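You operate a simulated robot arm through the tools that you are given. There is no shell and no other tool. Be economical: measure what you need, move in short steps, check, and stop when the job is done.

You are at the controls of a simulated robot arm. One attempt, no reset.

JOB
Fill the silver tin about three-quarters with buds from the hopper and lid it.
Fine: shut the hopper lever, set the tin back and press its own lid home; leave the other tin alone.

Only the result counts: the job must be done as asked and must still hold three seconds after the hand-in. Knocking over, shifting, dropping, spilling or breaking anything else fails it. A push-on lid holds only when it is set on centred and level and pressed home; a screw cap is set on level and turned clockwise until tight.

ROBOT AND FRAMES
A 7-joint arm with a two-finger parallel gripper, fixed in place. Base frame: the origin is at the foot of the arm, x ahead of it, y to its left, z up; the work surface is at about z = 740. Units: mm, rad, N and s.
With the tool pointing down near the work surface it reaches from about 100 to 700 mm from the base axis. Its first joint turns from -2.007 to 2.007 rad. Payload 3.91 kg.
Tool frame: the origin (TCP) lies between the finger pads and is the grasp point; the fingertips stand 30 mm ahead of it; z points along the fingers, y is the line along which they close. The gripper opens to 110 mm. The fingers are 20 mm wide and 10 mm thick; the gripper's body (48 by 112 mm) begins 55 mm behind the TCP.
Orientation is that of the tool frame in the base frame, as a unit quaternion [w, x, y, z]. With the fingers straight down and closing along the base's y, the tool's x points along the base's -x, its y along +y and its z along -z.

CONTROLS
- The arm moves only by the tool send_rows. Its argument "moves" is a list of rows, each an object of numbers (a shift or turn left out is 0, a gripper value left out holds the last): "tx", "ty", "tz": the shift along the tool's x, y, z in mm; "rx", "ry", "rz": the turn, a rotation vector about the tool's x, y, z in rad; "hand": the closure, from 0 (fully open) to 1 (shut). In form: [{"tx": .., "ty": .., "tz": .., "rx": .., "ry": .., "rz": .., "hand": ..}, ...]. A call has 1 to 10 rows; each row shifts and turns the commanded pose from where the row before left it, along the tool's axes as they then stand. Each row takes 0.2 s and may step no farther than 50 mm and 0.15 rad from the row before; otherwise, or with a gripper value out of range, the whole call is refused. A pose out of reach is approached as far as the arm can. The call stops where the force on the tool passes 40 N (or 10 N more than at its start, if that is more) or the arm is blocked; 0.2 s more then pass. The fingers move at their own pace (about 108 mm/s each) and stop on an object; they squeeze with about 32 N. The grip force told is the motor's: it shows also when the fingers shut on nothing. Time passes only in rows, and 0.2 s behind the last, so rows that do not move let the fingers close. The reply holds the time, the measured pose of the TCP, the force on the tool along the base axes, the opening and the grip force, in the units named above and with some noise, with the torque about the TCP (base axes, N m) and any sound that the robot's microphone picked up.
- Cameras (640 x 400 px; columns grow to the right, rows downward): "scene" is fixed at [211, -504.3, 1503.3]; the picture's right is [0.21, -0.98, 0.00], its down [-0.95, -0.21, -0.22] and it looks along [0.21, 0.05, -0.98] (base axes); focal length 244 px, centre (320, 200). "wrist" rides on the gripper at [72, 17, -103] in the tool frame; the picture's right is [-0.23, 0.97, 0.00], its down [-0.76, -0.18, -0.62] and it looks along [-0.61, -0.14, 0.78] (tool axes); focal length 222 px, centre (320, 200).
- get_image(camera): a new picture of that camera. The clock stands still meanwhile.
- lift_body(by): slides the trunk up (or, below 0, down) by that many mm; the arm rides with it, the base frame stays. It gives what a move gives, with no picture.
- locate(camera, pixels): for up to 12 pixels [column, row] of the newest picture of that camera ("zoom" is the newest enlarged one), the place [x, y, z] in the base frame of the surface seen there, good to about 2 mm, but the place of the scene camera against the robot may be out by one fixed shift of up to 18 mm in any direction. The clock stands still meanwhile.
- zoom(camera, box): a new picture of the part [left, top, right, bottom] of that camera's present view, enlarged. The clock stands still meanwhile.
- hand_in(): hands the job in; it is judged then, once.

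Go step by step. Measure first, check grasps and placings, and put right what went wrong. The budget is 80 turns and 38 pictures, counting those below and the enlarged ones. Unless the task says otherwise, let go and move clear before handing in, and close with one line.

The tools are called after ">>>" as a command line: name --argument value ..., lists and objects as JSON in quotes. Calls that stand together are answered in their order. send_rows: Moves the arm, as the interface text tells. Its arguments: {"type":"object","properties":{"moves":{"type":"array","items":{"type":"object","properties":{"tx":{"type":"number"},"ty":{"type":"number"},"tz":{"type":"number"},"rx":{"type":"number"},"ry":{"type":"number"},"rz":{"type":"number"},"hand":{"type":"number"}}}}},"required":["moves"]} The other tools are called the same way: lift_body (by) slides the trunk up or down; get_image (camera) takes a picture; locate (camera, pixels) gives the place of the surface under pixels of a picture; zoom (camera, box) takes an enlarged picture of a part of a camera's view; hand_in () hands the job in.

At the start:

```text
time: 0.0
tool_pos: [369.3, -292.6, 1223.0]
tcp_rot: [0.0, -0.001, 1.0, 0.0]
wrist_force: [-0.6, -0.2, 0.4]
moment: [-0.02, 0.02, -0.02]
gripper_width: 110.1
finger_force: 0.0
trunk travel left (down, up): [-875.0, 115.0]
```

scene: 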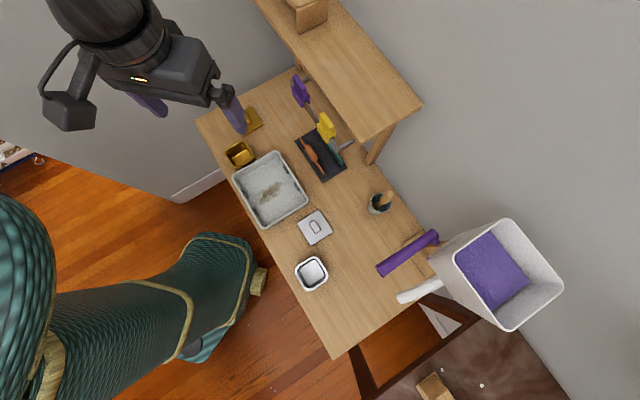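
wrist: 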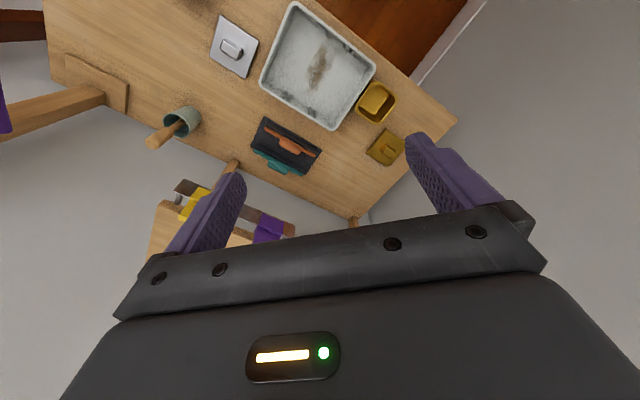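

The scene shows the silver tin near (311,273), its lid near (315,228), and the hopper at (490,270) with a purple lever (410,253) and a white spout (420,290). I'll enlarge and measure these.

>>> zoom --camera "scene" --box '[360, 190, 580, 340]'

>>> locate --camera "scene" --pixels '[[311, 273], [298, 267], [318, 258], [326, 279], [307, 289], [315, 226], [299, 222], [317, 211], [331, 230], [311, 243], [340, 320], [270, 190]]'

>>> locate --camera "scene" --pixels '[[380, 270], [410, 253], [435, 236], [402, 297], [420, 290], [438, 282], [490, 270], [430, 256], [498, 220], [562, 290], [508, 330], [440, 250]]'

```text
2.67 times, centred on (470, 265) of scene
```

zoom: 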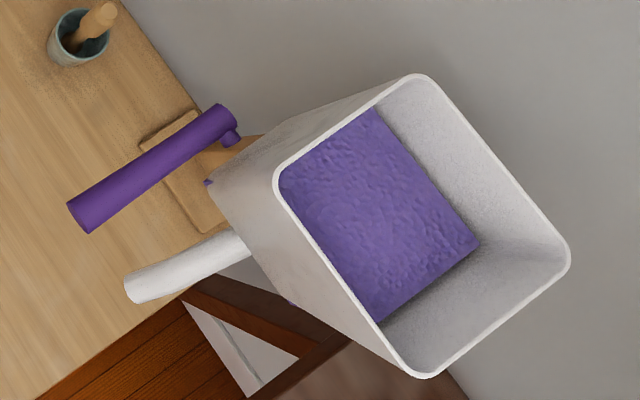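

```text
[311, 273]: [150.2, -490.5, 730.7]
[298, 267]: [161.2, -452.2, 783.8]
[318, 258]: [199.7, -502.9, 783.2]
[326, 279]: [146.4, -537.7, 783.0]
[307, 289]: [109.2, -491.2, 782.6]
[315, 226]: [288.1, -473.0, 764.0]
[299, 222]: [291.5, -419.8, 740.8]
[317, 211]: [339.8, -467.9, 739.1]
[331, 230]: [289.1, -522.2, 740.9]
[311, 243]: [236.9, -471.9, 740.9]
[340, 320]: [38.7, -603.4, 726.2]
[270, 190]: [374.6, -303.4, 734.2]
```

```text
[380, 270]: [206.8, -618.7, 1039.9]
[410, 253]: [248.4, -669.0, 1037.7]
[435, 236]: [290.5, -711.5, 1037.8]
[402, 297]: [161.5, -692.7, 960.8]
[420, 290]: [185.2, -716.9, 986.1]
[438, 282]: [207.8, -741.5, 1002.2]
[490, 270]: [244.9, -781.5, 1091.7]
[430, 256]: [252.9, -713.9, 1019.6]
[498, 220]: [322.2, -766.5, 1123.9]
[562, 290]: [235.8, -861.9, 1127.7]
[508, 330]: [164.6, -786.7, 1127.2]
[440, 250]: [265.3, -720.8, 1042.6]
```

The hopper stands high: its spout tip is near (161,-693,961) and its lever bar near z 1038. I'll turn the wrist so its camera faces the hopper.

>>> send_rows --moves '[{"rz": 0.15}, {"rz": 0.15}, {"rz": 0.15}, {"rz": 0.15}, {"rz": 0.15}, {"rz": 0.15}, {"rz": 0.15}, {"rz": 0.15}, {"rz": 0.15}, {"ty": -40}]'

>>> send_rows --moves '[{"ty": -45}, {"ty": -45}, {"ry": -0.15}, {"ry": -0.15}, {"ry": -0.15}, {"tz": 20}, {"tz": 20}]'

>>> get_image --camera "wrist"

```text
time: 2.2
tool_pos: [326.5, -300.9, 1221.1]
tcp_rot: [0.001, 0.626, 0.78, 0.001]
wrist_force: [-0.7, -0.2, 0.1]
moment: [0.03, -0.04, 0.0]
gripper_width: 109.8
finger_force: 0.0
trunk travel left (down, up): [-875.0, 115.0]
```

```text
time: 3.8
tool_pos: [244.5, -340.8, 1185.8]
tcp_rot: [0.175, 0.608, 0.761, -0.14]
wrist_force: [0.0, -0.2, 0.3]
moment: [-0.01, -0.02, -0.02]
gripper_width: 110.0
finger_force: 0.1
trunk travel left (down, up): [-875.0, 115.0]
```

```text
34 pictures are left
```

wrist: 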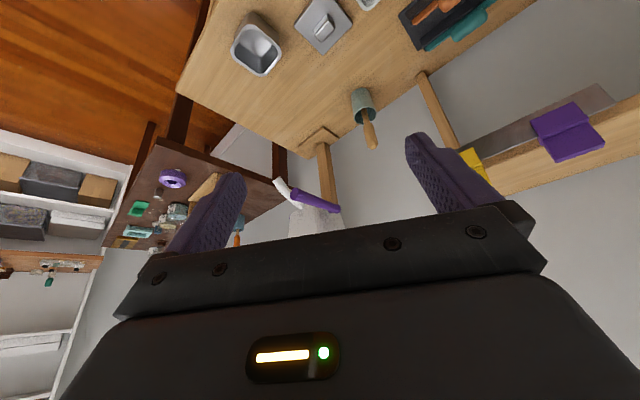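

The image is upside down, with the lever and spout visible at (310,200) next to the gripper body. I'll tilt further so the hopper moves clear of the fingers.

>>> send_rows --moves '[{"ry": -0.15}, {"ry": -0.15}, {"ry": -0.15}, {"ry": -0.15}]'

>>> zoom --camera "wrist" --box '[160, 0, 480, 200]'

```text
time: 4.8
tool_pos: [286.5, -386.4, 1194.1]
tcp_rot: [0.391, 0.54, 0.676, -0.313]
wrist_force: [0.3, -1.0, 0.2]
moment: [0.04, 0.02, -0.02]
gripper_width: 110.2
finger_force: 0.0
out of reach, approached as far as the arm can: row 2, 3, 4
trunk travel left (down, up): [-875.0, 115.0]
```

```text
2.00 times, centred on (320, 100) of wrist
```

zoom: 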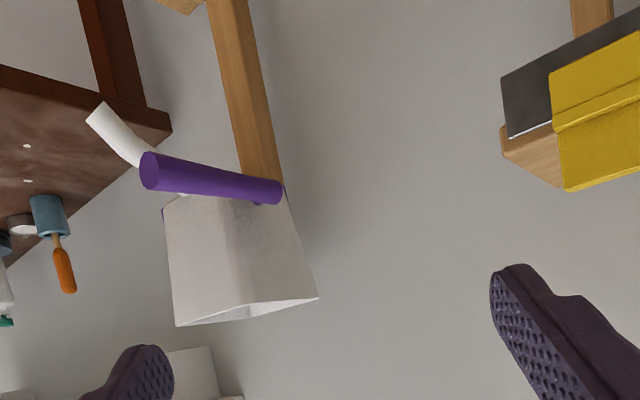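

The hopper sits on a post. The lever is a horizontal bar on a side pin, and the white tube slants down beside it. Before lowering the trunk for a side view, I'll check the shelf and spout geometry.

>>> locate --camera "zoom" --pixels '[[98, 112], [128, 145], [150, 172], [275, 192], [257, 204], [175, 210], [180, 322], [316, 298], [500, 130], [245, 100], [200, 200]]'

>>> locate --camera "scene" --pixels '[[365, 138], [262, 8], [420, 104], [375, 150], [380, 203], [388, 195], [378, 310], [335, 356], [415, 245], [400, 220]]'

>>> lift_body --by -150

>>> zoom --camera "wrist" --box '[160, 0, 480, 200]'

```text
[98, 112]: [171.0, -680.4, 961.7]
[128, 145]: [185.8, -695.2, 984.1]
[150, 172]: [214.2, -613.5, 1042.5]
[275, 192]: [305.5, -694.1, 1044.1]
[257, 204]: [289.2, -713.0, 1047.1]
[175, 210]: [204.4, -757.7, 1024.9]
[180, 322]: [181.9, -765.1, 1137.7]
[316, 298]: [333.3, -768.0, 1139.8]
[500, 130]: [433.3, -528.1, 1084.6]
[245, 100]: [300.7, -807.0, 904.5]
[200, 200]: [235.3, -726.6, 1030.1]
```

```text
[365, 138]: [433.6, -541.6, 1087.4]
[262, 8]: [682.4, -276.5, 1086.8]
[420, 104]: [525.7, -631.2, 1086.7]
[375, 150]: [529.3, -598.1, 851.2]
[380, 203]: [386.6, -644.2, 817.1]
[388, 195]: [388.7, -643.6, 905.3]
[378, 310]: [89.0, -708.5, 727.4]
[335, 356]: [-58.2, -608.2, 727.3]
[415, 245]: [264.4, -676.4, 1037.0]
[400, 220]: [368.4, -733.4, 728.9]
```

```text
time: 6.5
tool_pos: [284.6, -386.3, 1044.7]
tcp_rot: [0.391, 0.541, 0.676, -0.313]
wrist_force: [-0.6, 0.7, -0.8]
moment: [0.01, -0.02, -0.01]
gripper_width: 109.9
finger_force: 0.2
trunk travel left (down, up): [-725.0, 265.0]
```

```text
2.00 times, centred on (320, 100) of wrist
```

zoom: 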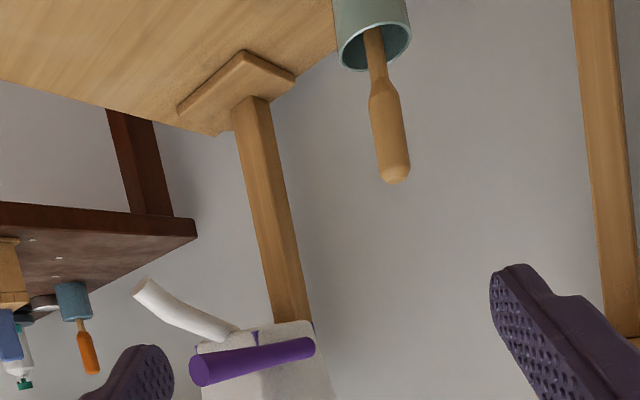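

The trunk view shows the spout tube with a bend and the lever bar. I'll enlarge the spout tip.

>>> zoom --camera "wrist" --box '[210, 125, 338, 205]'

>>> locate --camera "wrist" --pixels '[[229, 144], [236, 148], [228, 149], [240, 152], [258, 163], [260, 185], [268, 183], [310, 173], [287, 165], [317, 173], [290, 175]]'

```text
5.00 times, centred on (274, 165) of wrist
```

zoom: 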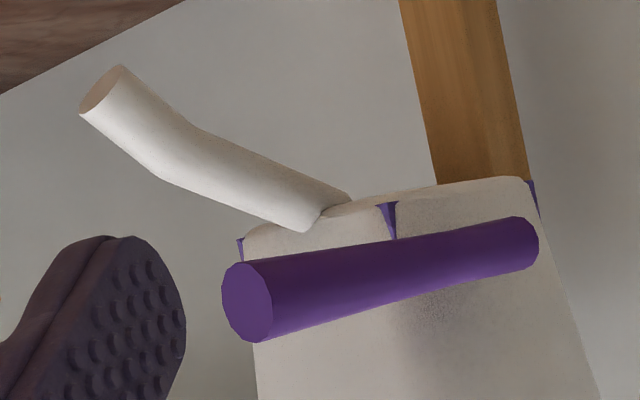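

```text
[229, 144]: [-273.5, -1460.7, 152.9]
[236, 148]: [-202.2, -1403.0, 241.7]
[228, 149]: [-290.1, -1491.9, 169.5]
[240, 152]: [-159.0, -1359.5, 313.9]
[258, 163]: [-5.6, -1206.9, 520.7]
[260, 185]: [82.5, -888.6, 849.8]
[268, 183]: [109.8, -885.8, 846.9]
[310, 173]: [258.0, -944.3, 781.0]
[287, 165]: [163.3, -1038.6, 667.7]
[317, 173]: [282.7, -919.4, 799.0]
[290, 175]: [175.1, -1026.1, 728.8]
```

The wrist locate did not match the new pose, since it used an older picture. I'll locate in the latest zoom instead.

>>> locate --camera "zoom" --pixels '[[100, 90], [120, 68], [82, 113], [160, 172], [195, 130], [310, 225], [248, 302], [228, 300], [530, 240], [388, 215], [300, 260], [340, 200]]'

```text
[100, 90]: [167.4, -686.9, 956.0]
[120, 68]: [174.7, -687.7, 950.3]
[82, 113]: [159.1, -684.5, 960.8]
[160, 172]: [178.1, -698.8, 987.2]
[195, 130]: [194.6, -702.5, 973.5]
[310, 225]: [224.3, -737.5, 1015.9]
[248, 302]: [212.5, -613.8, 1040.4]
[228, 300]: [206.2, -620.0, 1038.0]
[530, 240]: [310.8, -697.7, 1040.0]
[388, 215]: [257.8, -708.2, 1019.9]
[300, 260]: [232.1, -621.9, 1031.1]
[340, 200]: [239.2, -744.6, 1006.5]
```

The spout tip centre is (167,-687,956) and its tube leaves at about 45° forward. The lever tip is at about (210,-617,1039), and it pivots on a side pin. I plan to stand the tin under the spout with the hand free to work the lever, so first I'll go to the tin with the tool tilted about 0.6 rad and measure it with the wrist camera.

>>> send_rows --moves '[{"ry": 0.15}, {"ry": 0.15}, {"ry": 0.15}, {"rx": -0.081, "rz": -0.118}, {"rx": -0.081, "rz": -0.118}, {"rx": -0.081, "rz": -0.118}]'

>>> send_rows --moves '[{"tx": 24.4, "ty": -28.5, "tz": 16.2}, {"tx": 24.4, "ty": -28.5, "tz": 16.2}, {"tx": 24.4, "ty": -28.5, "tz": 16.2}, {"tx": 24.4, "ty": -28.5, "tz": 16.2}, {"tx": 24.4, "ty": -28.5, "tz": 16.2}, {"tx": 24.4, "ty": -28.5, "tz": 16.2}]'

>>> get_image --camera "wrist"

```text
time: 8.0
tool_pos: [283.4, -386.6, 1045.4]
tcp_rot: [0.266, 0.424, 0.856, -0.13]
wrist_force: [-0.1, -0.5, -0.3]
moment: [-0.03, 0.05, 0.0]
gripper_width: 109.9
finger_force: 0.1
trunk travel left (down, up): [-725.0, 265.0]
```

```text
time: 9.3
tool_pos: [109.7, -435.8, 882.9]
tcp_rot: [0.265, 0.424, 0.856, -0.131]
wrist_force: [-0.1, 0.5, 0.2]
moment: [0.0, 0.0, -0.05]
gripper_width: 110.3
finger_force: 0.1
trunk travel left (down, up): [-725.0, 265.0]
```

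```text
30 pictures are left
```

wrist: 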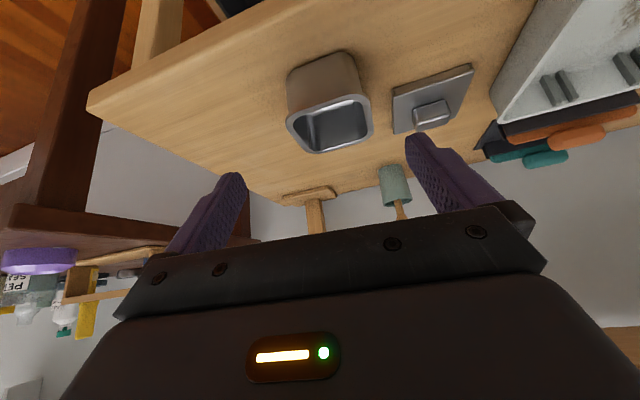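

The tin is between the fingers at (330,110) and the lid is at (430,105). I'll measure the rim corners and the lid.

>>> locate --camera "wrist" --pixels '[[288, 122], [365, 98], [371, 136], [310, 151], [289, 75], [352, 55], [335, 120], [326, 96], [349, 150], [270, 110]]'

>>> locate --camera "wrist" --pixels '[[393, 99], [470, 67], [455, 118], [394, 132], [415, 107], [444, 98], [447, 113], [419, 123], [430, 108], [432, 122], [400, 180]]'

```text
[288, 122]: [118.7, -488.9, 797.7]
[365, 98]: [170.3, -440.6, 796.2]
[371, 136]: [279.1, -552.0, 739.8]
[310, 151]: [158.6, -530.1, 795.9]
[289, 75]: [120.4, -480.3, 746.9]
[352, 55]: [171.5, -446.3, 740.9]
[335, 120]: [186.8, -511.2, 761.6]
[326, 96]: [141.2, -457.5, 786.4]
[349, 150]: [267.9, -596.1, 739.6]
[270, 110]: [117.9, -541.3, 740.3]
```

```text
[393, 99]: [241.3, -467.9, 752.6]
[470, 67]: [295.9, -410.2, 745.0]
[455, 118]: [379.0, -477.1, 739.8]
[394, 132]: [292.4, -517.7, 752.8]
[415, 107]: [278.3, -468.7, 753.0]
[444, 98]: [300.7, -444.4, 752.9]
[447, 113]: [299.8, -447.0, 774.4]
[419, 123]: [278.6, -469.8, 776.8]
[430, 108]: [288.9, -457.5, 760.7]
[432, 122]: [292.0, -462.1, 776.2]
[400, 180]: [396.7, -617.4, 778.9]
```

Table z is 740, the tin rim is at 796.5, and the lid plate top is at 753. I'll zoom in for sharper rim corners.

>>> zoom --camera "wrist" --box '[270, 40, 398, 160]'

```text
3.33 times, centred on (334, 100) of wrist
```

zoom: 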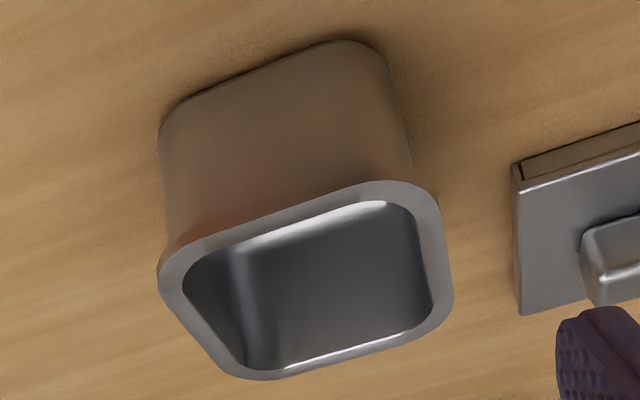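

>>> locate --camera "zoom" --pixels '[[215, 236], [300, 209], [380, 186], [164, 285], [185, 328], [212, 358], [290, 372], [360, 355], [420, 335], [441, 230], [449, 270], [310, 310]]'

>>> locate --camera "zoom" --pixels '[[290, 130], [190, 130], [375, 90], [400, 130], [175, 200], [410, 170], [518, 240], [570, 170], [560, 300], [600, 225], [330, 250], [240, 300]]'

```text
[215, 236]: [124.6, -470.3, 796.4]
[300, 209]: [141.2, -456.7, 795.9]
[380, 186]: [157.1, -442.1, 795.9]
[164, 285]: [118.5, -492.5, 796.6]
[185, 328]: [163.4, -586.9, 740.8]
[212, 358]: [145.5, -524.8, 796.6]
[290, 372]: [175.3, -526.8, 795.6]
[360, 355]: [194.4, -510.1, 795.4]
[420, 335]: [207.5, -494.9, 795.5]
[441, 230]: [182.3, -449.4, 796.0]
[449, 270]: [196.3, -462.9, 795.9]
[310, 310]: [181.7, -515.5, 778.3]
```

```text
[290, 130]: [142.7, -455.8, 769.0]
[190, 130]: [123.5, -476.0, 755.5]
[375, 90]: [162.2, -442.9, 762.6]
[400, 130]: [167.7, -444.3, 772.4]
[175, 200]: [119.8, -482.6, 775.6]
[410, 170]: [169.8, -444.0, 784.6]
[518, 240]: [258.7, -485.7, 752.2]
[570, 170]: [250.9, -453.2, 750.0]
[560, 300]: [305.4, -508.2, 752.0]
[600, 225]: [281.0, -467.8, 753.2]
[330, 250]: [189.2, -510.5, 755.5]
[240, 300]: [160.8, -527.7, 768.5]
```

The tin rim is a 75 mm square centred at (164,-485.6), azimuth 43°. I'll align the yaw, partly close the fingers to 92 mm to stay clear of the lid, and approach along the tool axis.

>>> send_rows --moves '[{"rx": -0.055, "rz": -0.081, "hand": 0.16}, {"tx": -1.3, "ty": 5.7, "tz": 28}, {"tz": 35}, {"tz": 35}]'

>>> get_image --camera "wrist"

```text
time: 10.3
tool_pos: [154.2, -475.4, 804.5]
tcp_rot: [0.27, 0.382, 0.876, -0.117]
wrist_force: [0.3, -0.4, -0.8]
moment: [-0.01, -0.04, -0.02]
gripper_width: 92.2
finger_force: 0.1
trunk travel left (down, up): [-725.0, 265.0]
```

```text
28 pictures are left
```

wrist: 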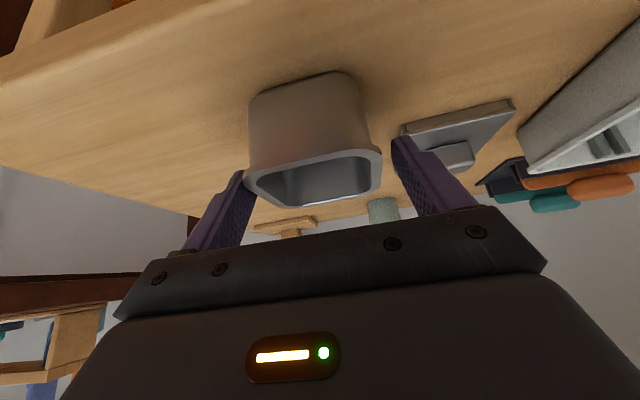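

The fingers straddle the tin, but the left gap looks tight at (247,172). I'll check the rim sides.

>>> locate --camera "wrist" --pixels '[[250, 178], [381, 160], [310, 153], [265, 163], [355, 149], [243, 180], [405, 150], [250, 130], [366, 110], [330, 203]]'

```text
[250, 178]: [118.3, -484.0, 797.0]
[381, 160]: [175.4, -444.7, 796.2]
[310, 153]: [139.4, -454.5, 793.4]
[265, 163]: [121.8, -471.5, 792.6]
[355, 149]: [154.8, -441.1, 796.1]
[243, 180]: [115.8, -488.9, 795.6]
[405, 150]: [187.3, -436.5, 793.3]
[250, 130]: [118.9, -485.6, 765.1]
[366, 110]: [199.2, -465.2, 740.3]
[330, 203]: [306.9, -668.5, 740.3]
```

The tin centre measures u=-212, which matches the gripper. I'll go in and grip.

>>> send_rows --moves '[{"tz": 16}, {"tz": 16}, {"hand": 0.5}, {"hand": 0.5}, {"hand": 0.5}]'

```text
time: 11.6
tool_pos: [166.3, -486.8, 776.4]
tcp_rot: [0.271, 0.381, 0.876, -0.118]
wrist_force: [-0.6, -0.6, 0.9]
moment: [-0.02, -0.03, -0.01]
gripper_width: 71.5
finger_force: 31.5
trunk travel left (down, up): [-725.0, 265.0]
```

The tin is gripped at 71.5 mm width. I'll lift it 60 mm and turn the yaw so its diagonal lies along the spout direction.

>>> send_rows --moves '[{"tx": -17, "tz": -24.75}, {"tx": -17, "tz": -24.75}, {"rx": 0.0706, "rz": 0.1031}, {"rx": 0.0706, "rz": 0.1031}, {"rx": 0.0706, "rz": 0.1031}, {"rx": 0.0706, "rz": 0.1031}, {"rx": 0.0706, "rz": 0.1031}, {"rx": 0.0706, "rz": 0.1031}]'

>>> get_image --camera "wrist"

```text
time: 13.3
tool_pos: [164.2, -488.1, 834.5]
tcp_rot: [0.208, 0.677, 0.674, -0.209]
wrist_force: [-0.2, 0.3, 0.0]
moment: [-0.01, 0.03, 0.0]
gripper_width: 71.5
finger_force: 31.9
trunk travel left (down, up): [-725.0, 265.0]
```

```text
27 pictures are left
```

wrist: 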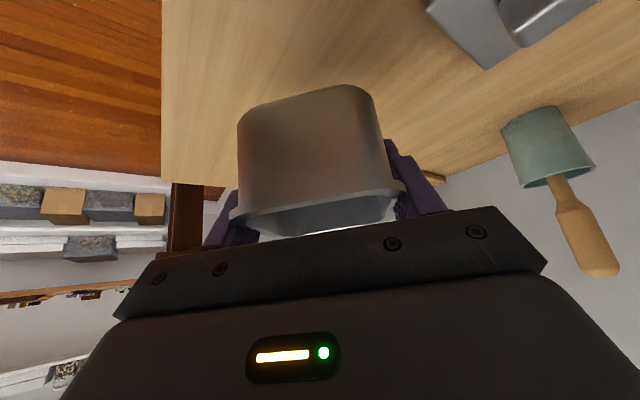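

The tin is held firm and level. I'll carry it under the spout toward (150,-670), keeping it raised, then lower it most of the way.

>>> send_rows --moves '[{"tx": -37.4, "ty": -3.4, "tz": 25.6}, {"tx": -37.4, "ty": -3.4, "tz": 25.6}, {"tx": -37.4, "ty": -3.4, "tz": 25.6}, {"tx": -37.4, "ty": -3.4, "tz": 25.6}, {"tx": 12.7, "tz": 18.6}, {"tx": 12.7, "tz": 18.6}]'

>>> get_image --camera "scene"

```text
time: 14.8
tool_pos: [148.4, -668.0, 788.5]
tcp_rot: [0.208, 0.676, 0.675, -0.209]
wrist_force: [-0.5, 0.4, -0.7]
moment: [0.0, -0.05, 0.0]
gripper_width: 71.6
finger_force: 32.0
trunk travel left (down, up): [-725.0, 265.0]
```

```text
26 pictures are left
```

scene: 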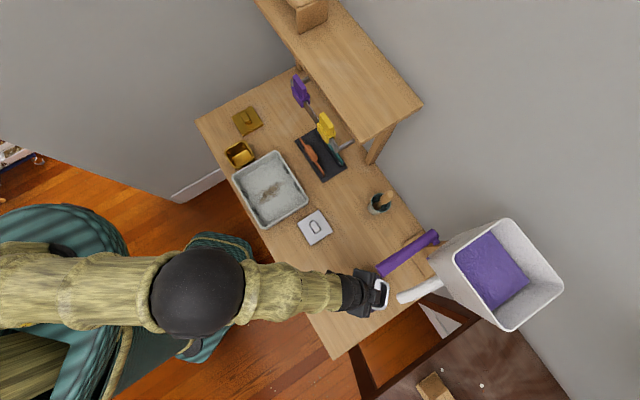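

The tin is under the spout tip, at (380,295), and the arm is clear of the lever. I'll lower it to the table softly.

>>> send_rows --moves '[{"tx": 4, "tz": 5.8}, {"tx": 1.7, "tz": 2.5}, {"tx": 0.6, "tz": 0.8}]'

```text
time: 15.6
tool_pos: [149.4, -669.0, 778.2]
tcp_rot: [0.208, 0.677, 0.675, -0.208]
wrist_force: [-0.4, -0.4, -0.8]
moment: [-0.02, 0.0, -0.02]
gripper_width: 71.6
finger_force: 32.0
trunk travel left (down, up): [-725.0, 265.0]
```

>>> send_rows --moves '[{"tx": 0.6, "tz": 0.8}, {"tx": 0.6, "tz": 0.8}, {"tx": 0.3, "tz": 0.4}]'

```text
time: 16.4
tool_pos: [149.9, -669.6, 777.6]
tcp_rot: [0.209, 0.676, 0.675, -0.21]
wrist_force: [0.9, 1.2, 3.9]
moment: [0.12, -0.25, 0.04]
gripper_width: 71.2
finger_force: 31.5
trunk travel left (down, up): [-725.0, 265.0]
```

Contact at about 4 N, so the tin is on the table. I'll release and back out along the tool axis.

>>> send_rows --moves '[{"hand": 0.16}, {"hand": 0.16}, {"tz": -20}, {"tz": -40}, {"tz": -50}, {"tz": -50}, {"tz": -50}]'

>>> get_image --camera "wrist"

```text
time: 17.9
tool_pos: [147.2, -550.6, 951.3]
tcp_rot: [0.209, 0.676, 0.675, -0.209]
wrist_force: [0.7, 0.6, 0.6]
moment: [-0.03, 0.01, 0.01]
gripper_width: 92.2
finger_force: 0.1
trunk travel left (down, up): [-725.0, 265.0]
```

```text
25 pictures are left
```

wrist: 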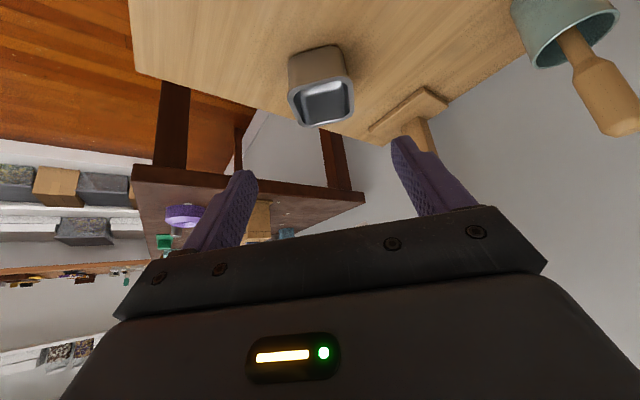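

The tin is standing at (322,95). I'll back off and tilt to see the spout and lever from this lower angle.

>>> send_rows --moves '[{"tx": 41, "tz": -28}, {"tx": 41, "tz": -28}, {"ry": -0.15}, {"ry": -0.15}, {"ry": -0.15}, {"ry": -0.15}]'

>>> zoom --camera "wrist" --box '[200, 0, 440, 200]'

```text
time: 19.4
tool_pos: [150.2, -452.4, 948.6]
tcp_rot: [0.398, 0.584, 0.583, -0.4]
wrist_force: [-0.6, -0.4, 0.3]
moment: [-0.01, -0.02, -0.03]
gripper_width: 92.5
finger_force: 0.0
trunk travel left (down, up): [-725.0, 265.0]
```

```text
2.00 times, centred on (320, 100) of wrist
```

zoom: 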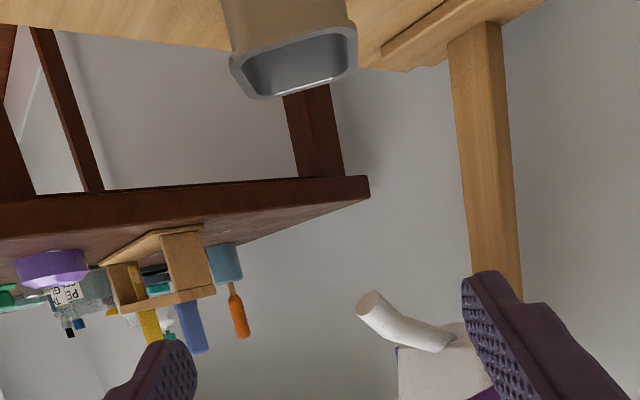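

>>> locate --camera "zoom" --pixels '[[368, 302], [358, 308], [378, 292], [395, 315], [440, 340], [232, 65], [356, 30], [350, 70], [265, 97], [290, 40]]'

>>> zoom --camera "wrist" --box '[350, 130, 446, 200]'

```text
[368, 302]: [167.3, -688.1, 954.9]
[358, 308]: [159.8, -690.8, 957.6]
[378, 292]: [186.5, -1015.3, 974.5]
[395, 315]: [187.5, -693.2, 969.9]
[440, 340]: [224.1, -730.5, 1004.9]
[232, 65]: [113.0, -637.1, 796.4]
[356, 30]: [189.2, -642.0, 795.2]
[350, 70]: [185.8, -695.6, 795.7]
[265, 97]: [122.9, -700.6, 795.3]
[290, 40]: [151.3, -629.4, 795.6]
```

```text
5.71 times, centred on (398, 165) of wrist
```

zoom: 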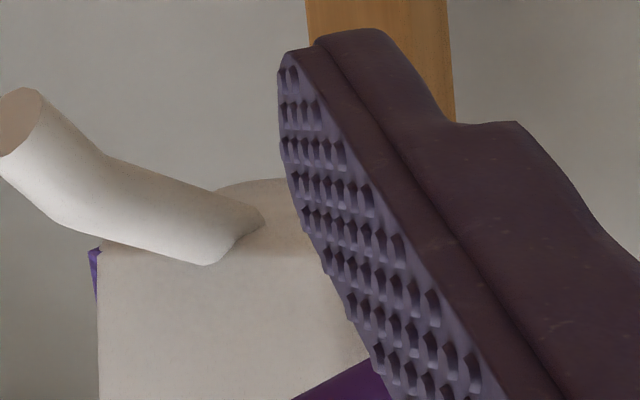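

The tin is centred near (151,-667), its diagonal along the flow, with the spout tip at (167,-688,955) above its rear half. Next I'll bring the tool vertical, turn it so it closes across the lever, and raise the trunk.

>>> send_rows --moves '[{"ry": 0.15}, {"ry": 0.15}, {"ry": 0.15}, {"ry": 0.15}, {"ry": 0.15}, {"ry": 0.15}, {"ry": 0.15}, {"ry": 0.15}]'

>>> lift_body --by 180

>>> send_rows --moves '[{"rz": -0.1466, "hand": 0.4}, {"rz": -0.1466}, {"rz": -0.1466}, {"rz": -0.1466}, {"rz": -0.1466}, {"tx": -10}]'

```text
time: 21.1
tool_pos: [149.2, -451.5, 948.8]
tcp_rot: [-0.001, 0.708, 0.707, 0.001]
wrist_force: [-0.1, 0.0, -0.1]
moment: [0.01, 0.02, 0.0]
gripper_width: 92.6
finger_force: 0.1
trunk travel left (down, up): [-725.0, 265.0]
```

```text
time: 23.1
tool_pos: [150.3, -451.6, 1130.1]
tcp_rot: [0.0, 0.708, 0.707, 0.0]
wrist_force: [0.2, 0.3, -0.1]
moment: [0.01, -0.05, -0.05]
gripper_width: 92.4
finger_force: 0.2
trunk travel left (down, up): [-905.0, 85.0]
```

```text
time: 24.6
tool_pos: [155.9, -459.5, 1129.1]
tcp_rot: [-0.001, 0.407, 0.913, 0.0]
wrist_force: [0.7, 0.2, -0.4]
moment: [0.03, 0.03, 0.01]
gripper_width: 65.8
finger_force: 0.0
trunk travel left (down, up): [-905.0, 85.0]
```

>>> send_rows --moves '[{"tx": -43.2, "ty": -15.35}, {"tx": -43.2, "ty": -15.35}, {"tx": -43.2, "ty": -15.35}, {"tx": -43.2, "ty": -15.35}]'

>>> get_image --camera "wrist"

```text
time: 25.6
tool_pos: [227.1, -627.9, 1129.0]
tcp_rot: [-0.002, 0.407, 0.914, 0.0]
wrist_force: [0.1, 0.2, 0.8]
moment: [0.0, -0.01, 0.0]
gripper_width: 66.1
finger_force: 0.0
trunk travel left (down, up): [-905.0, 85.0]
```

```text
22 pictures are left
```

wrist: 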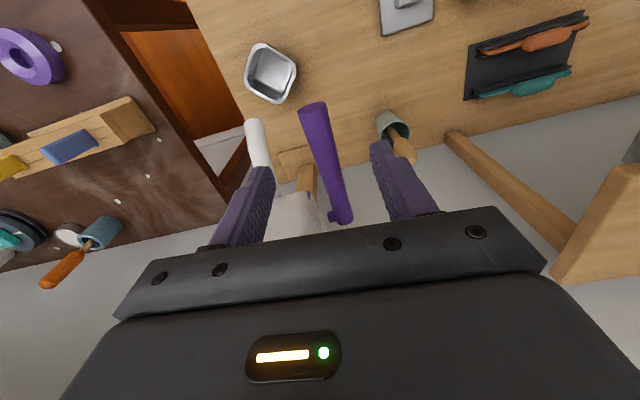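

A good view: the lever runs (312,108) to (342,220), the spout mouth is at (255,125), and the tin is at (270,73). I'll measure the lever.

>>> locate --camera "wrist" --pixels '[[314, 108], [302, 115], [326, 107], [320, 140], [308, 142], [332, 138], [330, 180], [340, 212], [332, 217], [255, 122]]'

```text
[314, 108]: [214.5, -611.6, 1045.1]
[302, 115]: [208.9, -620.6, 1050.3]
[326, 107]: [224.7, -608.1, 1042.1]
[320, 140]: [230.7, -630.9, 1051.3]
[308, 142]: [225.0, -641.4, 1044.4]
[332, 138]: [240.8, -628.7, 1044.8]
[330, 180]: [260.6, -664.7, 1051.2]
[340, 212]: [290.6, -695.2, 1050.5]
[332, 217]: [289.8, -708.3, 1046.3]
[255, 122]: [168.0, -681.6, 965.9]
```

The lever axis passes under the TCP within 1 mm. I'll go down to z≈1040 and grip it without pushing.

>>> send_rows --moves '[{"tz": 45}, {"tz": 42}, {"hand": 0.6}, {"hand": 0.7}, {"hand": 0.85}, {"hand": 0.85}]'

```text
time: 26.9
tool_pos: [227.0, -630.4, 1043.2]
tcp_rot: [0.0, 0.408, 0.913, 0.001]
wrist_force: [6.7, 8.0, -2.4]
moment: [0.23, 0.05, 1.03]
gripper_width: 23.5
finger_force: 45.2
trunk travel left (down, up): [-905.0, 85.0]
```

The lever is gripped at 23.5 mm, with about 10 N side load. I'll relieve it by shifting 1 mm.

>>> send_rows --moves '[{"ty": 1.0}, {}]'

```text
time: 27.6
tool_pos: [226.8, -629.6, 1041.5]
tcp_rot: [0.0, 0.408, 0.913, -0.001]
wrist_force: [7.5, -0.3, -2.6]
moment: [0.17, 0.29, 1.04]
gripper_width: 23.0
finger_force: 44.2
trunk travel left (down, up): [-905.0, 85.0]
```

The side load is relieved. Now a 3 mm downward probe to feel whether the lever yields.

>>> send_rows --moves '[{"tz": 3.0}]'

```text
time: 27.9
tool_pos: [227.8, -631.0, 1042.0]
tcp_rot: [0.001, 0.408, 0.913, -0.002]
wrist_force: [8.4, -1.2, 9.1]
moment: [-0.62, -0.81, 0.96]
gripper_width: 23.4
finger_force: 44.6
trunk travel left (down, up): [-905.0, 85.0]
```

Downward resisted: 9 N up and no motion. I'll undo it and probe upward.

>>> send_rows --moves '[{"tz": -3.0}, {"tz": -3.0}]'

```text
time: 28.6
tool_pos: [228.4, -630.3, 1043.1]
tcp_rot: [-0.002, 0.408, 0.913, 0.001]
wrist_force: [10.3, -6.6, -5.1]
moment: [0.06, 0.2, 0.9]
gripper_width: 23.0
finger_force: 44.6
trunk travel left (down, up): [-905.0, 85.0]
```

>>> send_rows --moves '[{"tz": -4.0}]'

```text
time: 28.9
tool_pos: [227.6, -630.4, 1043.4]
tcp_rot: [-0.004, 0.408, 0.913, 0.002]
wrist_force: [10.2, -11.3, -24.1]
moment: [0.56, 0.7, 1.02]
gripper_width: 23.0
finger_force: 45.1
trunk travel left (down, up): [-905.0, 85.0]
```

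Upward is stiff too (24 N). I only pushed 9 N downward, so I'll return to neutral and push further down, in steps.

>>> send_rows --moves '[{"tz": 4.0}, {"tz": 5.0}, {"tz": 2.0}]'

```text
time: 29.8
tool_pos: [227.0, -630.8, 1041.4]
tcp_rot: [0.002, 0.407, 0.913, -0.004]
wrist_force: [5.7, -8.6, 12.2]
moment: [-0.79, -0.87, 0.99]
gripper_width: 23.4
finger_force: 45.5
trunk travel left (down, up): [-905.0, 85.0]
```

>>> send_rows --moves '[{"tz": 2.5}]'

```text
time: 30.1
tool_pos: [226.0, -630.2, 1036.8]
tcp_rot: [0.001, 0.407, 0.913, -0.002]
wrist_force: [6.7, -16.0, 12.6]
moment: [-0.77, -0.8, 0.95]
gripper_width: 23.3
finger_force: 44.9
trunk travel left (down, up): [-905.0, 85.0]
```

It yields downward at about 12.6 N (z fell to 1036.8). I'll check whether the lever itself moved and whether anything flows.

>>> get_image --camera "wrist"

```text
21 pictures are left
```

wrist: 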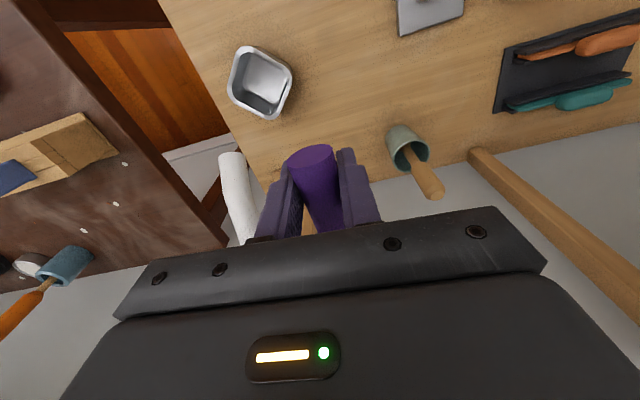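

Nothing flows yet; the tin (262,82) is empty. I'll press on down in small steps.

>>> send_rows --moves '[{"tz": 3}, {"tz": 3}]'

>>> zoom --camera "wrist" --box '[190, 30, 382, 230]'

```text
time: 30.8
tool_pos: [225.9, -630.1, 1030.1]
tcp_rot: [0.0, 0.408, 0.913, 0.0]
wrist_force: [5.3, -15.8, 12.0]
moment: [-0.83, -0.73, 0.87]
gripper_width: 23.3
finger_force: 45.2
trunk travel left (down, up): [-905.0, 85.0]
```

```text
2.00 times, centred on (286, 130) of wrist
```

zoom: 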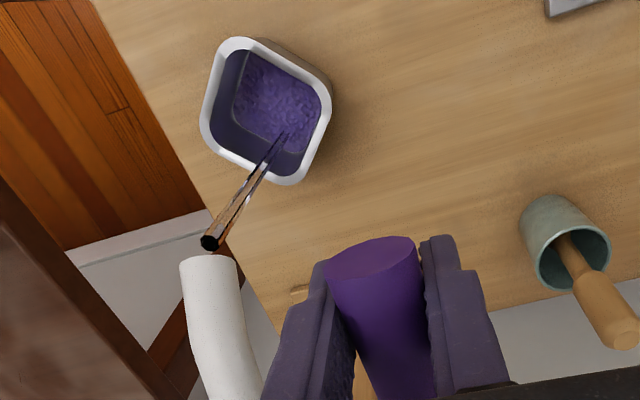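

It is flowing, and the stream lands inside the tin at (285,135). I'll measure the fill level while the clock is stopped.

>>> locate --camera "zoom" --pixels '[[265, 95], [250, 85], [290, 115], [260, 115], [240, 45], [320, 110], [210, 240], [284, 135]]'

```text
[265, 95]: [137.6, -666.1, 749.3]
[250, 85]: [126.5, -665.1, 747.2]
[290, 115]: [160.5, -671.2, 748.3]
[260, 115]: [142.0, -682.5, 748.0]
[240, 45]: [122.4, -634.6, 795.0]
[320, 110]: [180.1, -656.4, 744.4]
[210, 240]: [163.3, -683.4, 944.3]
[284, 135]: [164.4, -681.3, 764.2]
```

Level is z≈748 (floor ~744, rim 796), so three-quarters is about z 783. I'll hold here briefly and measure the rate.

>>> send_rows --moves '[{}, {}, {}]'

>>> zoom --camera "wrist" --box '[190, 30, 382, 230]'

>>> locate --camera "zoom" --pixels '[[265, 95], [250, 85], [290, 115], [260, 115], [280, 90], [240, 70]]'

```text
time: 31.6
tool_pos: [225.6, -628.9, 1029.5]
tcp_rot: [-0.001, 0.407, 0.913, 0.0]
wrist_force: [4.5, -16.7, 10.8]
moment: [-0.83, -0.68, 0.93]
gripper_width: 22.7
finger_force: 45.3
trunk travel left (down, up): [-905.0, 85.0]
```

```text
2.00 times, centred on (286, 130) of wrist
```

zoom: 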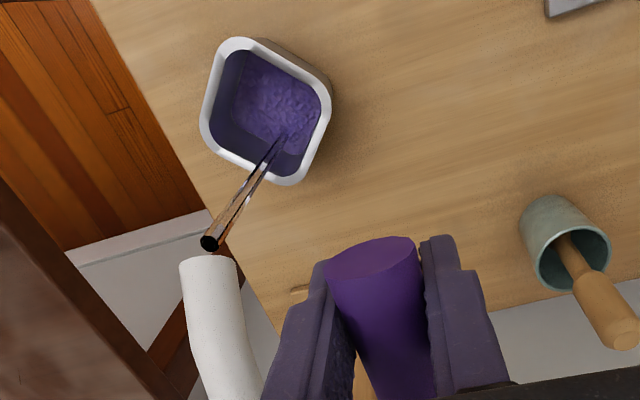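

```text
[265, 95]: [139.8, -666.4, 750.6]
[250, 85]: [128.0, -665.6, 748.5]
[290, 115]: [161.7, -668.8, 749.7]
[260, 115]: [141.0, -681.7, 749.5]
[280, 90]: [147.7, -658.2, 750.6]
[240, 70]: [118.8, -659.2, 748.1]
```

The rate is about 1.7 mm/s and the stream is nearly vertical at (163,-683), well within the mouth. I'll wait several seconds and measure again.

>>> send_rows --moves '[{}, {}, {}, {}, {}, {}, {}, {}, {}, {}]'

>>> send_rows --moves '[{}, {}, {}, {}, {}, {}, {}, {}, {}, {}]'

>>> send_rows --moves '[{}, {}, {}, {}, {}, {}, {}, {}, {}, {}]'

>>> zoom --camera "wrist" --box '[190, 30, 382, 230]'

>>> locate --camera "zoom" --pixels '[[265, 95], [250, 85], [290, 115], [260, 115], [280, 90], [240, 70]]'

```text
time: 33.8
tool_pos: [226.5, -628.8, 1028.6]
tcp_rot: [0.0, 0.408, 0.913, 0.001]
wrist_force: [5.0, -15.7, 7.7]
moment: [-0.53, -0.41, 0.97]
gripper_width: 22.9
finger_force: 44.9
trunk travel left (down, up): [-905.0, 85.0]
```

```text
time: 36.0
tool_pos: [226.1, -628.7, 1028.6]
tcp_rot: [0.0, 0.408, 0.913, 0.0]
wrist_force: [4.4, -12.4, 2.7]
moment: [-0.26, -0.16, 0.87]
gripper_width: 23.1
finger_force: 44.6
trunk travel left (down, up): [-905.0, 85.0]
```

```text
time: 38.1
tool_pos: [225.8, -627.6, 1029.1]
tcp_rot: [-0.001, 0.409, 0.913, 0.0]
wrist_force: [0.0, -9.8, 0.3]
moment: [-0.03, 0.16, 0.79]
gripper_width: 23.0
finger_force: 44.8
trunk travel left (down, up): [-905.0, 85.0]
```

```text
2.00 times, centred on (286, 130) of wrist
```

zoom: 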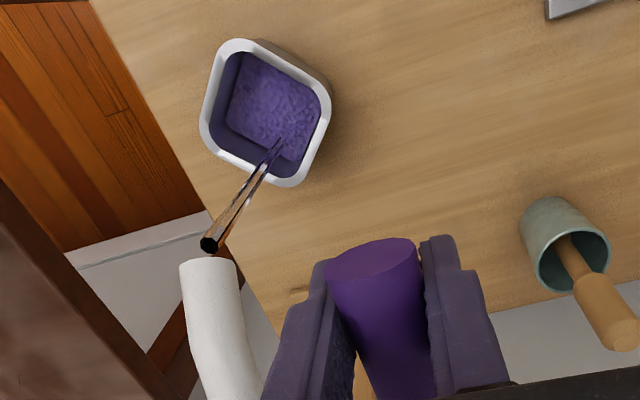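

```text
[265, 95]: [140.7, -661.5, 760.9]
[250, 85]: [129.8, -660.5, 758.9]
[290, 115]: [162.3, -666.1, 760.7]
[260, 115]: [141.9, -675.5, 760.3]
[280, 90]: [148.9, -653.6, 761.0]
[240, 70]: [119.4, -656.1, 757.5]
```

Level is z≈760.5, at 1.63 mm/s. About 22 mm remains, so I'll wait roughly 11 s more and re-measure.

>>> send_rows --moves '[{}, {}, {}, {}, {}, {}, {}, {}, {}, {}]'

>>> send_rows --moves '[{}, {}, {}, {}, {}, {}, {}, {}, {}, {}]'

>>> send_rows --moves '[{}, {}, {}, {}, {}, {}, {}, {}, {}, {}]'

>>> send_rows --moves '[{}, {}, {}, {}, {}, {}, {}, {}, {}, {}]'

>>> send_rows --moves '[{}, {}, {}, {}, {}, {}, {}, {}, {}, {}]'

>>> zoom --camera "wrist" --box '[190, 30, 382, 230]'

>>> locate --camera "zoom" --pixels '[[265, 95], [250, 85], [290, 115], [260, 115], [280, 90], [240, 70], [237, 44], [322, 100], [208, 120]]'

```text
time: 40.4
tool_pos: [225.8, -628.2, 1029.9]
tcp_rot: [-0.001, 0.407, 0.913, 0.0]
wrist_force: [-1.2, -8.2, -4.4]
moment: [0.17, 0.3, 0.86]
gripper_width: 23.1
finger_force: 45.3
trunk travel left (down, up): [-905.0, 85.0]
```

```text
time: 42.5
tool_pos: [225.8, -628.2, 1028.0]
tcp_rot: [-0.001, 0.408, 0.913, 0.0]
wrist_force: [-1.9, -6.1, -3.5]
moment: [0.18, 0.28, 0.86]
gripper_width: 23.0
finger_force: 45.3
trunk travel left (down, up): [-905.0, 85.0]
```

```text
time: 44.8
tool_pos: [226.1, -628.4, 1029.7]
tcp_rot: [-0.001, 0.408, 0.913, 0.001]
wrist_force: [-1.3, -5.5, -2.8]
moment: [0.09, 0.23, 0.85]
gripper_width: 23.1
finger_force: 45.3
trunk travel left (down, up): [-905.0, 85.0]
```

```text
time: 47.0
tool_pos: [224.9, -628.4, 1029.7]
tcp_rot: [-0.001, 0.408, 0.913, 0.0]
wrist_force: [-2.2, -5.4, -0.9]
moment: [0.02, 0.17, 0.88]
gripper_width: 22.8
finger_force: 45.1
trunk travel left (down, up): [-905.0, 85.0]
```

```text
time: 49.1
tool_pos: [225.5, -628.2, 1028.8]
tcp_rot: [0.0, 0.408, 0.913, 0.0]
wrist_force: [-2.4, -5.5, -1.0]
moment: [-0.06, 0.1, 0.84]
gripper_width: 22.9
finger_force: 45.6
trunk travel left (down, up): [-905.0, 85.0]
```

```text
2.00 times, centred on (286, 130) of wrist
```

zoom: 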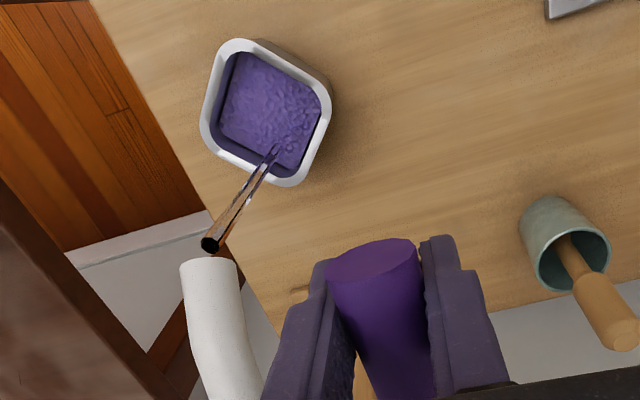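

```text
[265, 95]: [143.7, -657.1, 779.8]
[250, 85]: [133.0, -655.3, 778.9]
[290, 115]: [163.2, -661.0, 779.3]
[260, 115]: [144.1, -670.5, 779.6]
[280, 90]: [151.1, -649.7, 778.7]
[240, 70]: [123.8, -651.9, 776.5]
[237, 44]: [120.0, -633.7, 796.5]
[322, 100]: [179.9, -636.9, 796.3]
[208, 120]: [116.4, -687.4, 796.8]
```

Level is z≈779. I'll wait about 1 s more, then raise the lever firmly back to its stop.

>>> send_rows --moves '[{}, {}, {}, {}, {"tz": -6}, {"tz": -6}, {"tz": -4}, {"tz": -3}, {}]'

>>> zoom --camera "wrist" --box '[190, 30, 382, 230]'

>>> locate --camera "zoom" --pixels '[[265, 95], [250, 85], [290, 115], [260, 115], [280, 90], [240, 70]]'

```text
time: 51.1
tool_pos: [223.8, -628.0, 1045.4]
tcp_rot: [-0.004, 0.407, 0.913, 0.003]
wrist_force: [-11.4, 3.0, -36.5]
moment: [0.5, 0.47, 0.79]
gripper_width: 23.1
finger_force: 45.0
trunk travel left (down, up): [-905.0, 85.0]
```

```text
2.00 times, centred on (286, 130) of wrist
```

zoom: 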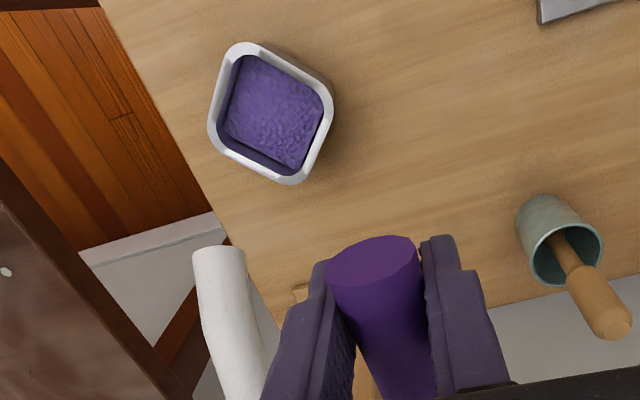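

```text
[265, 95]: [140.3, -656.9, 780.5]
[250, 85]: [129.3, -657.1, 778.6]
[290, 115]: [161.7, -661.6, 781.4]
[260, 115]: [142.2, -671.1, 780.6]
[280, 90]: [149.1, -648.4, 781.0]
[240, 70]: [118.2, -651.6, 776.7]
```

The flow has stopped, the lever is at its top stop, and the level is about z 781 (~72–74%). I'll relieve the push, open, and rise clear.

>>> send_rows --moves '[{"tz": 4}, {"tz": 2}, {"hand": 0.55}, {"hand": 0.4}, {"hand": 0.4}, {"tz": -30}, {"tz": -40}, {"tz": -40}]'

>>> get_image --camera "wrist"

>>> locate --camera "wrist" --pixels '[[320, 140], [330, 180], [314, 112]]'

```text
time: 53.0
tool_pos: [227.3, -627.0, 1154.6]
tcp_rot: [0.0, 0.407, 0.913, 0.001]
wrist_force: [0.2, -0.4, 0.2]
moment: [0.0, -0.01, 0.03]
gripper_width: 66.1
finger_force: 0.0
trunk travel left (down, up): [-905.0, 85.0]
```

```text
15 pictures are left
```

wrist: 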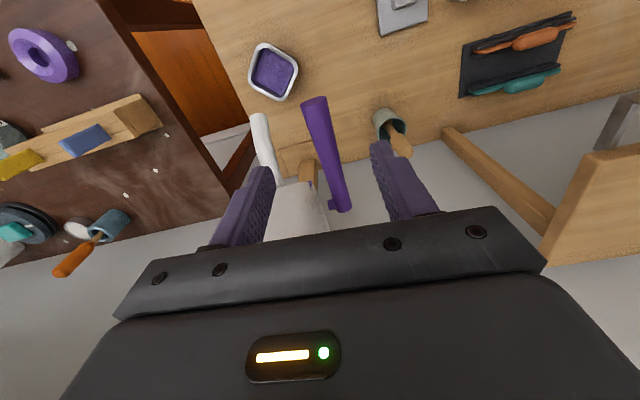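

```text
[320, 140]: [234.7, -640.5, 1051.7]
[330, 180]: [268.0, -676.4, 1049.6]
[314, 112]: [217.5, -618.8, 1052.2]
```

The lever reads level (1051 along its length), as at the start, and there is no flow. Now I'll back off along the reverse path to fetch the tin.

>>> send_rows --moves '[{"tx": 43.2, "ty": 15.35}, {"tx": 43.2, "ty": 15.35}, {"tx": 43.2, "ty": 15.35}, {"tx": 43.2, "ty": 15.35, "hand": 0.16}, {"rz": 0.1466}, {"rz": 0.1466}, {"rz": 0.1466}, {"rz": 0.1466}, {"rz": 0.1466}]'

>>> lift_body --by -205

>>> send_rows --moves '[{"ry": -0.15}, {"ry": -0.15}, {"ry": -0.15}, {"ry": -0.15}]'

```text
time: 55.0
tool_pos: [157.4, -458.6, 1154.4]
tcp_rot: [0.001, 0.708, 0.706, 0.0]
wrist_force: [-0.6, 0.0, -1.1]
moment: [0.04, 0.02, -0.01]
gripper_width: 92.5
finger_force: 0.1
trunk travel left (down, up): [-905.0, 85.0]
```

```text
time: 57.2
tool_pos: [155.7, -459.5, 947.8]
tcp_rot: [-0.001, 0.708, 0.706, 0.0]
wrist_force: [0.3, -0.6, 0.3]
moment: [0.0, 0.0, 0.03]
gripper_width: 92.3
finger_force: 0.1
trunk travel left (down, up): [-700.0, 290.0]
```

```text
time: 58.2
tool_pos: [157.1, -458.3, 947.9]
tcp_rot: [0.209, 0.676, 0.675, -0.21]
wrist_force: [0.8, -0.3, -0.2]
moment: [0.03, -0.01, 0.02]
gripper_width: 92.2
finger_force: 0.0
trunk travel left (down, up): [-700.0, 290.0]
```

>>> send_rows --moves '[{"tx": -26.1, "ty": -2.2, "tz": 36.9}, {"tx": -26.1, "ty": -2.2, "tz": 36.9}, {"tx": -26.1, "ty": -2.2, "tz": 36.9}, {"tz": 40}, {"tz": 40}, {"tz": 20}]'

>>> get_image --camera "wrist"

>>> locate --camera "wrist" --pixels '[[248, 178], [382, 160], [310, 153], [320, 170], [330, 180]]'

```text
time: 59.6
tool_pos: [148.7, -642.5, 818.8]
tcp_rot: [0.209, 0.676, 0.675, -0.209]
wrist_force: [0.5, 0.4, -0.3]
moment: [0.03, -0.02, 0.0]
gripper_width: 92.4
finger_force: 0.1
trunk travel left (down, up): [-700.0, 290.0]
```

```text
14 pictures are left
```

wrist: 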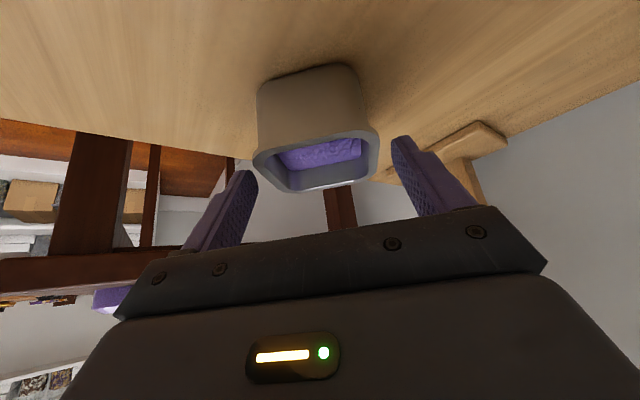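

```text
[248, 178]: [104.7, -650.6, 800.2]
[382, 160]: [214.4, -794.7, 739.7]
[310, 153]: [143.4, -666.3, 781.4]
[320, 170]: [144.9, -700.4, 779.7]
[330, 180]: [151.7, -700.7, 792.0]
```

The tin is centred between the fingers at (315,130). I'll advance 50 mm and grip.

>>> send_rows --moves '[{"tz": 25, "ty": 1}, {"tz": 24.5}, {"hand": 0.5}, {"hand": 0.5}, {"hand": 0.5}]'

```text
time: 60.8
tool_pos: [152.3, -670.2, 777.1]
tcp_rot: [0.208, 0.677, 0.675, -0.209]
wrist_force: [-0.3, 0.1, -0.3]
moment: [-0.01, 0.01, -0.01]
gripper_width: 71.3
finger_force: 31.7
trunk travel left (down, up): [-700.0, 290.0]
```

Gripped at 71.3 mm. I'll lift gently and carry the tin back.

>>> send_rows --moves '[{"tx": -6, "tz": -8.5}, {"tx": -11, "tz": -16}, {"tx": -11, "tz": -16}, {"tx": -3, "tz": -4.5}, {"tx": 10, "ty": 1, "tz": -7}, {"tx": 20, "ty": 2, "tz": -13.7}, {"tx": 20, "ty": 2, "tz": -13.7}, {"tx": 20, "ty": 2, "tz": -13.7}, {"tx": 20, "ty": 2, "tz": -13.7}, {"tx": 20, "ty": 2, "tz": -13.7}]'

>>> send_rows --moves '[{"tx": 20, "ty": 1, "tz": -13.7}, {"tx": 12, "ty": 1, "tz": -8.2}, {"tx": 7.5, "ty": 1, "tz": -5.1}]'

>>> send_rows --moves '[{"rx": -0.0529, "rz": -0.0773}, {"rx": -0.0529, "rz": -0.0773}, {"rx": -0.0529, "rz": -0.0773}, {"rx": -0.0529, "rz": -0.0773}, {"rx": -0.0529, "rz": -0.0773}, {"rx": -0.0529, "rz": -0.0773}, {"rx": -0.0529, "rz": -0.0773}, {"rx": -0.0529, "rz": -0.0773}]'

>>> get_image --camera "wrist"

```text
time: 63.0
tool_pos: [161.2, -535.1, 832.7]
tcp_rot: [0.209, 0.676, 0.675, -0.209]
wrist_force: [0.8, 0.5, -0.3]
moment: [-0.01, 0.04, 0.0]
gripper_width: 71.4
finger_force: 32.2
trunk travel left (down, up): [-700.0, 290.0]
```

```text
time: 63.8
tool_pos: [163.3, -489.9, 832.5]
tcp_rot: [0.208, 0.676, 0.674, -0.21]
wrist_force: [0.4, 0.2, -1.0]
moment: [0.0, 0.01, -0.01]
gripper_width: 71.4
finger_force: 31.9
trunk travel left (down, up): [-700.0, 290.0]
```

```text
time: 65.6
tool_pos: [164.1, -488.6, 831.5]
tcp_rot: [0.27, 0.383, 0.876, -0.118]
wrist_force: [0.3, -0.6, -0.9]
moment: [-0.03, -0.02, 0.01]
gripper_width: 71.3
finger_force: 32.4
trunk travel left (down, up): [-700.0, 290.0]
```

```text
13 pictures are left
```

wrist: 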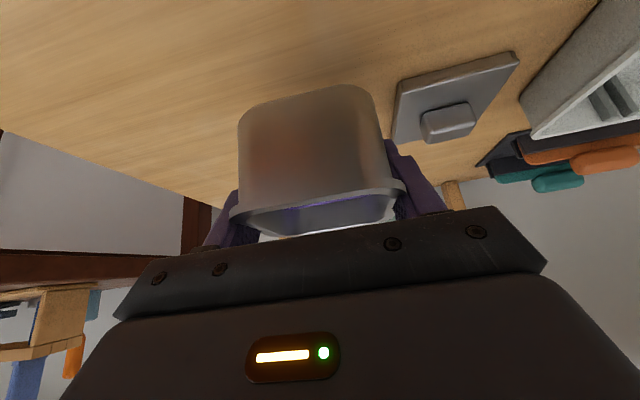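

I'm back above the starting spot. I'll lower in stages to the table.

>>> send_rows --moves '[{"ty": 1.8}, {"tx": 8.5, "tz": 12.4}, {"tx": 8.5, "tz": 12.4}, {"tx": 7.3, "tz": 10.7}, {"tx": 2.8, "tz": 4.1}, {"tx": 1.7, "tz": 2.5}, {"tx": 0.85, "tz": 1.24}]'

>>> send_rows --moves '[{"tx": 0.4, "tz": 0.6}, {"tx": 0.4, "tz": 0.6}]'

```text
time: 67.2
tool_pos: [166.4, -487.5, 778.4]
tcp_rot: [0.271, 0.382, 0.876, -0.118]
wrist_force: [0.0, 0.1, 0.6]
moment: [0.0, 0.03, -0.01]
gripper_width: 71.4
finger_force: 32.0
trunk travel left (down, up): [-700.0, 290.0]
```

```text
time: 67.8
tool_pos: [165.9, -487.2, 777.5]
tcp_rot: [0.271, 0.382, 0.876, -0.117]
wrist_force: [0.6, -0.3, -0.7]
moment: [0.02, 0.02, -0.02]
gripper_width: 71.4
finger_force: 31.8
trunk travel left (down, up): [-700.0, 290.0]
```

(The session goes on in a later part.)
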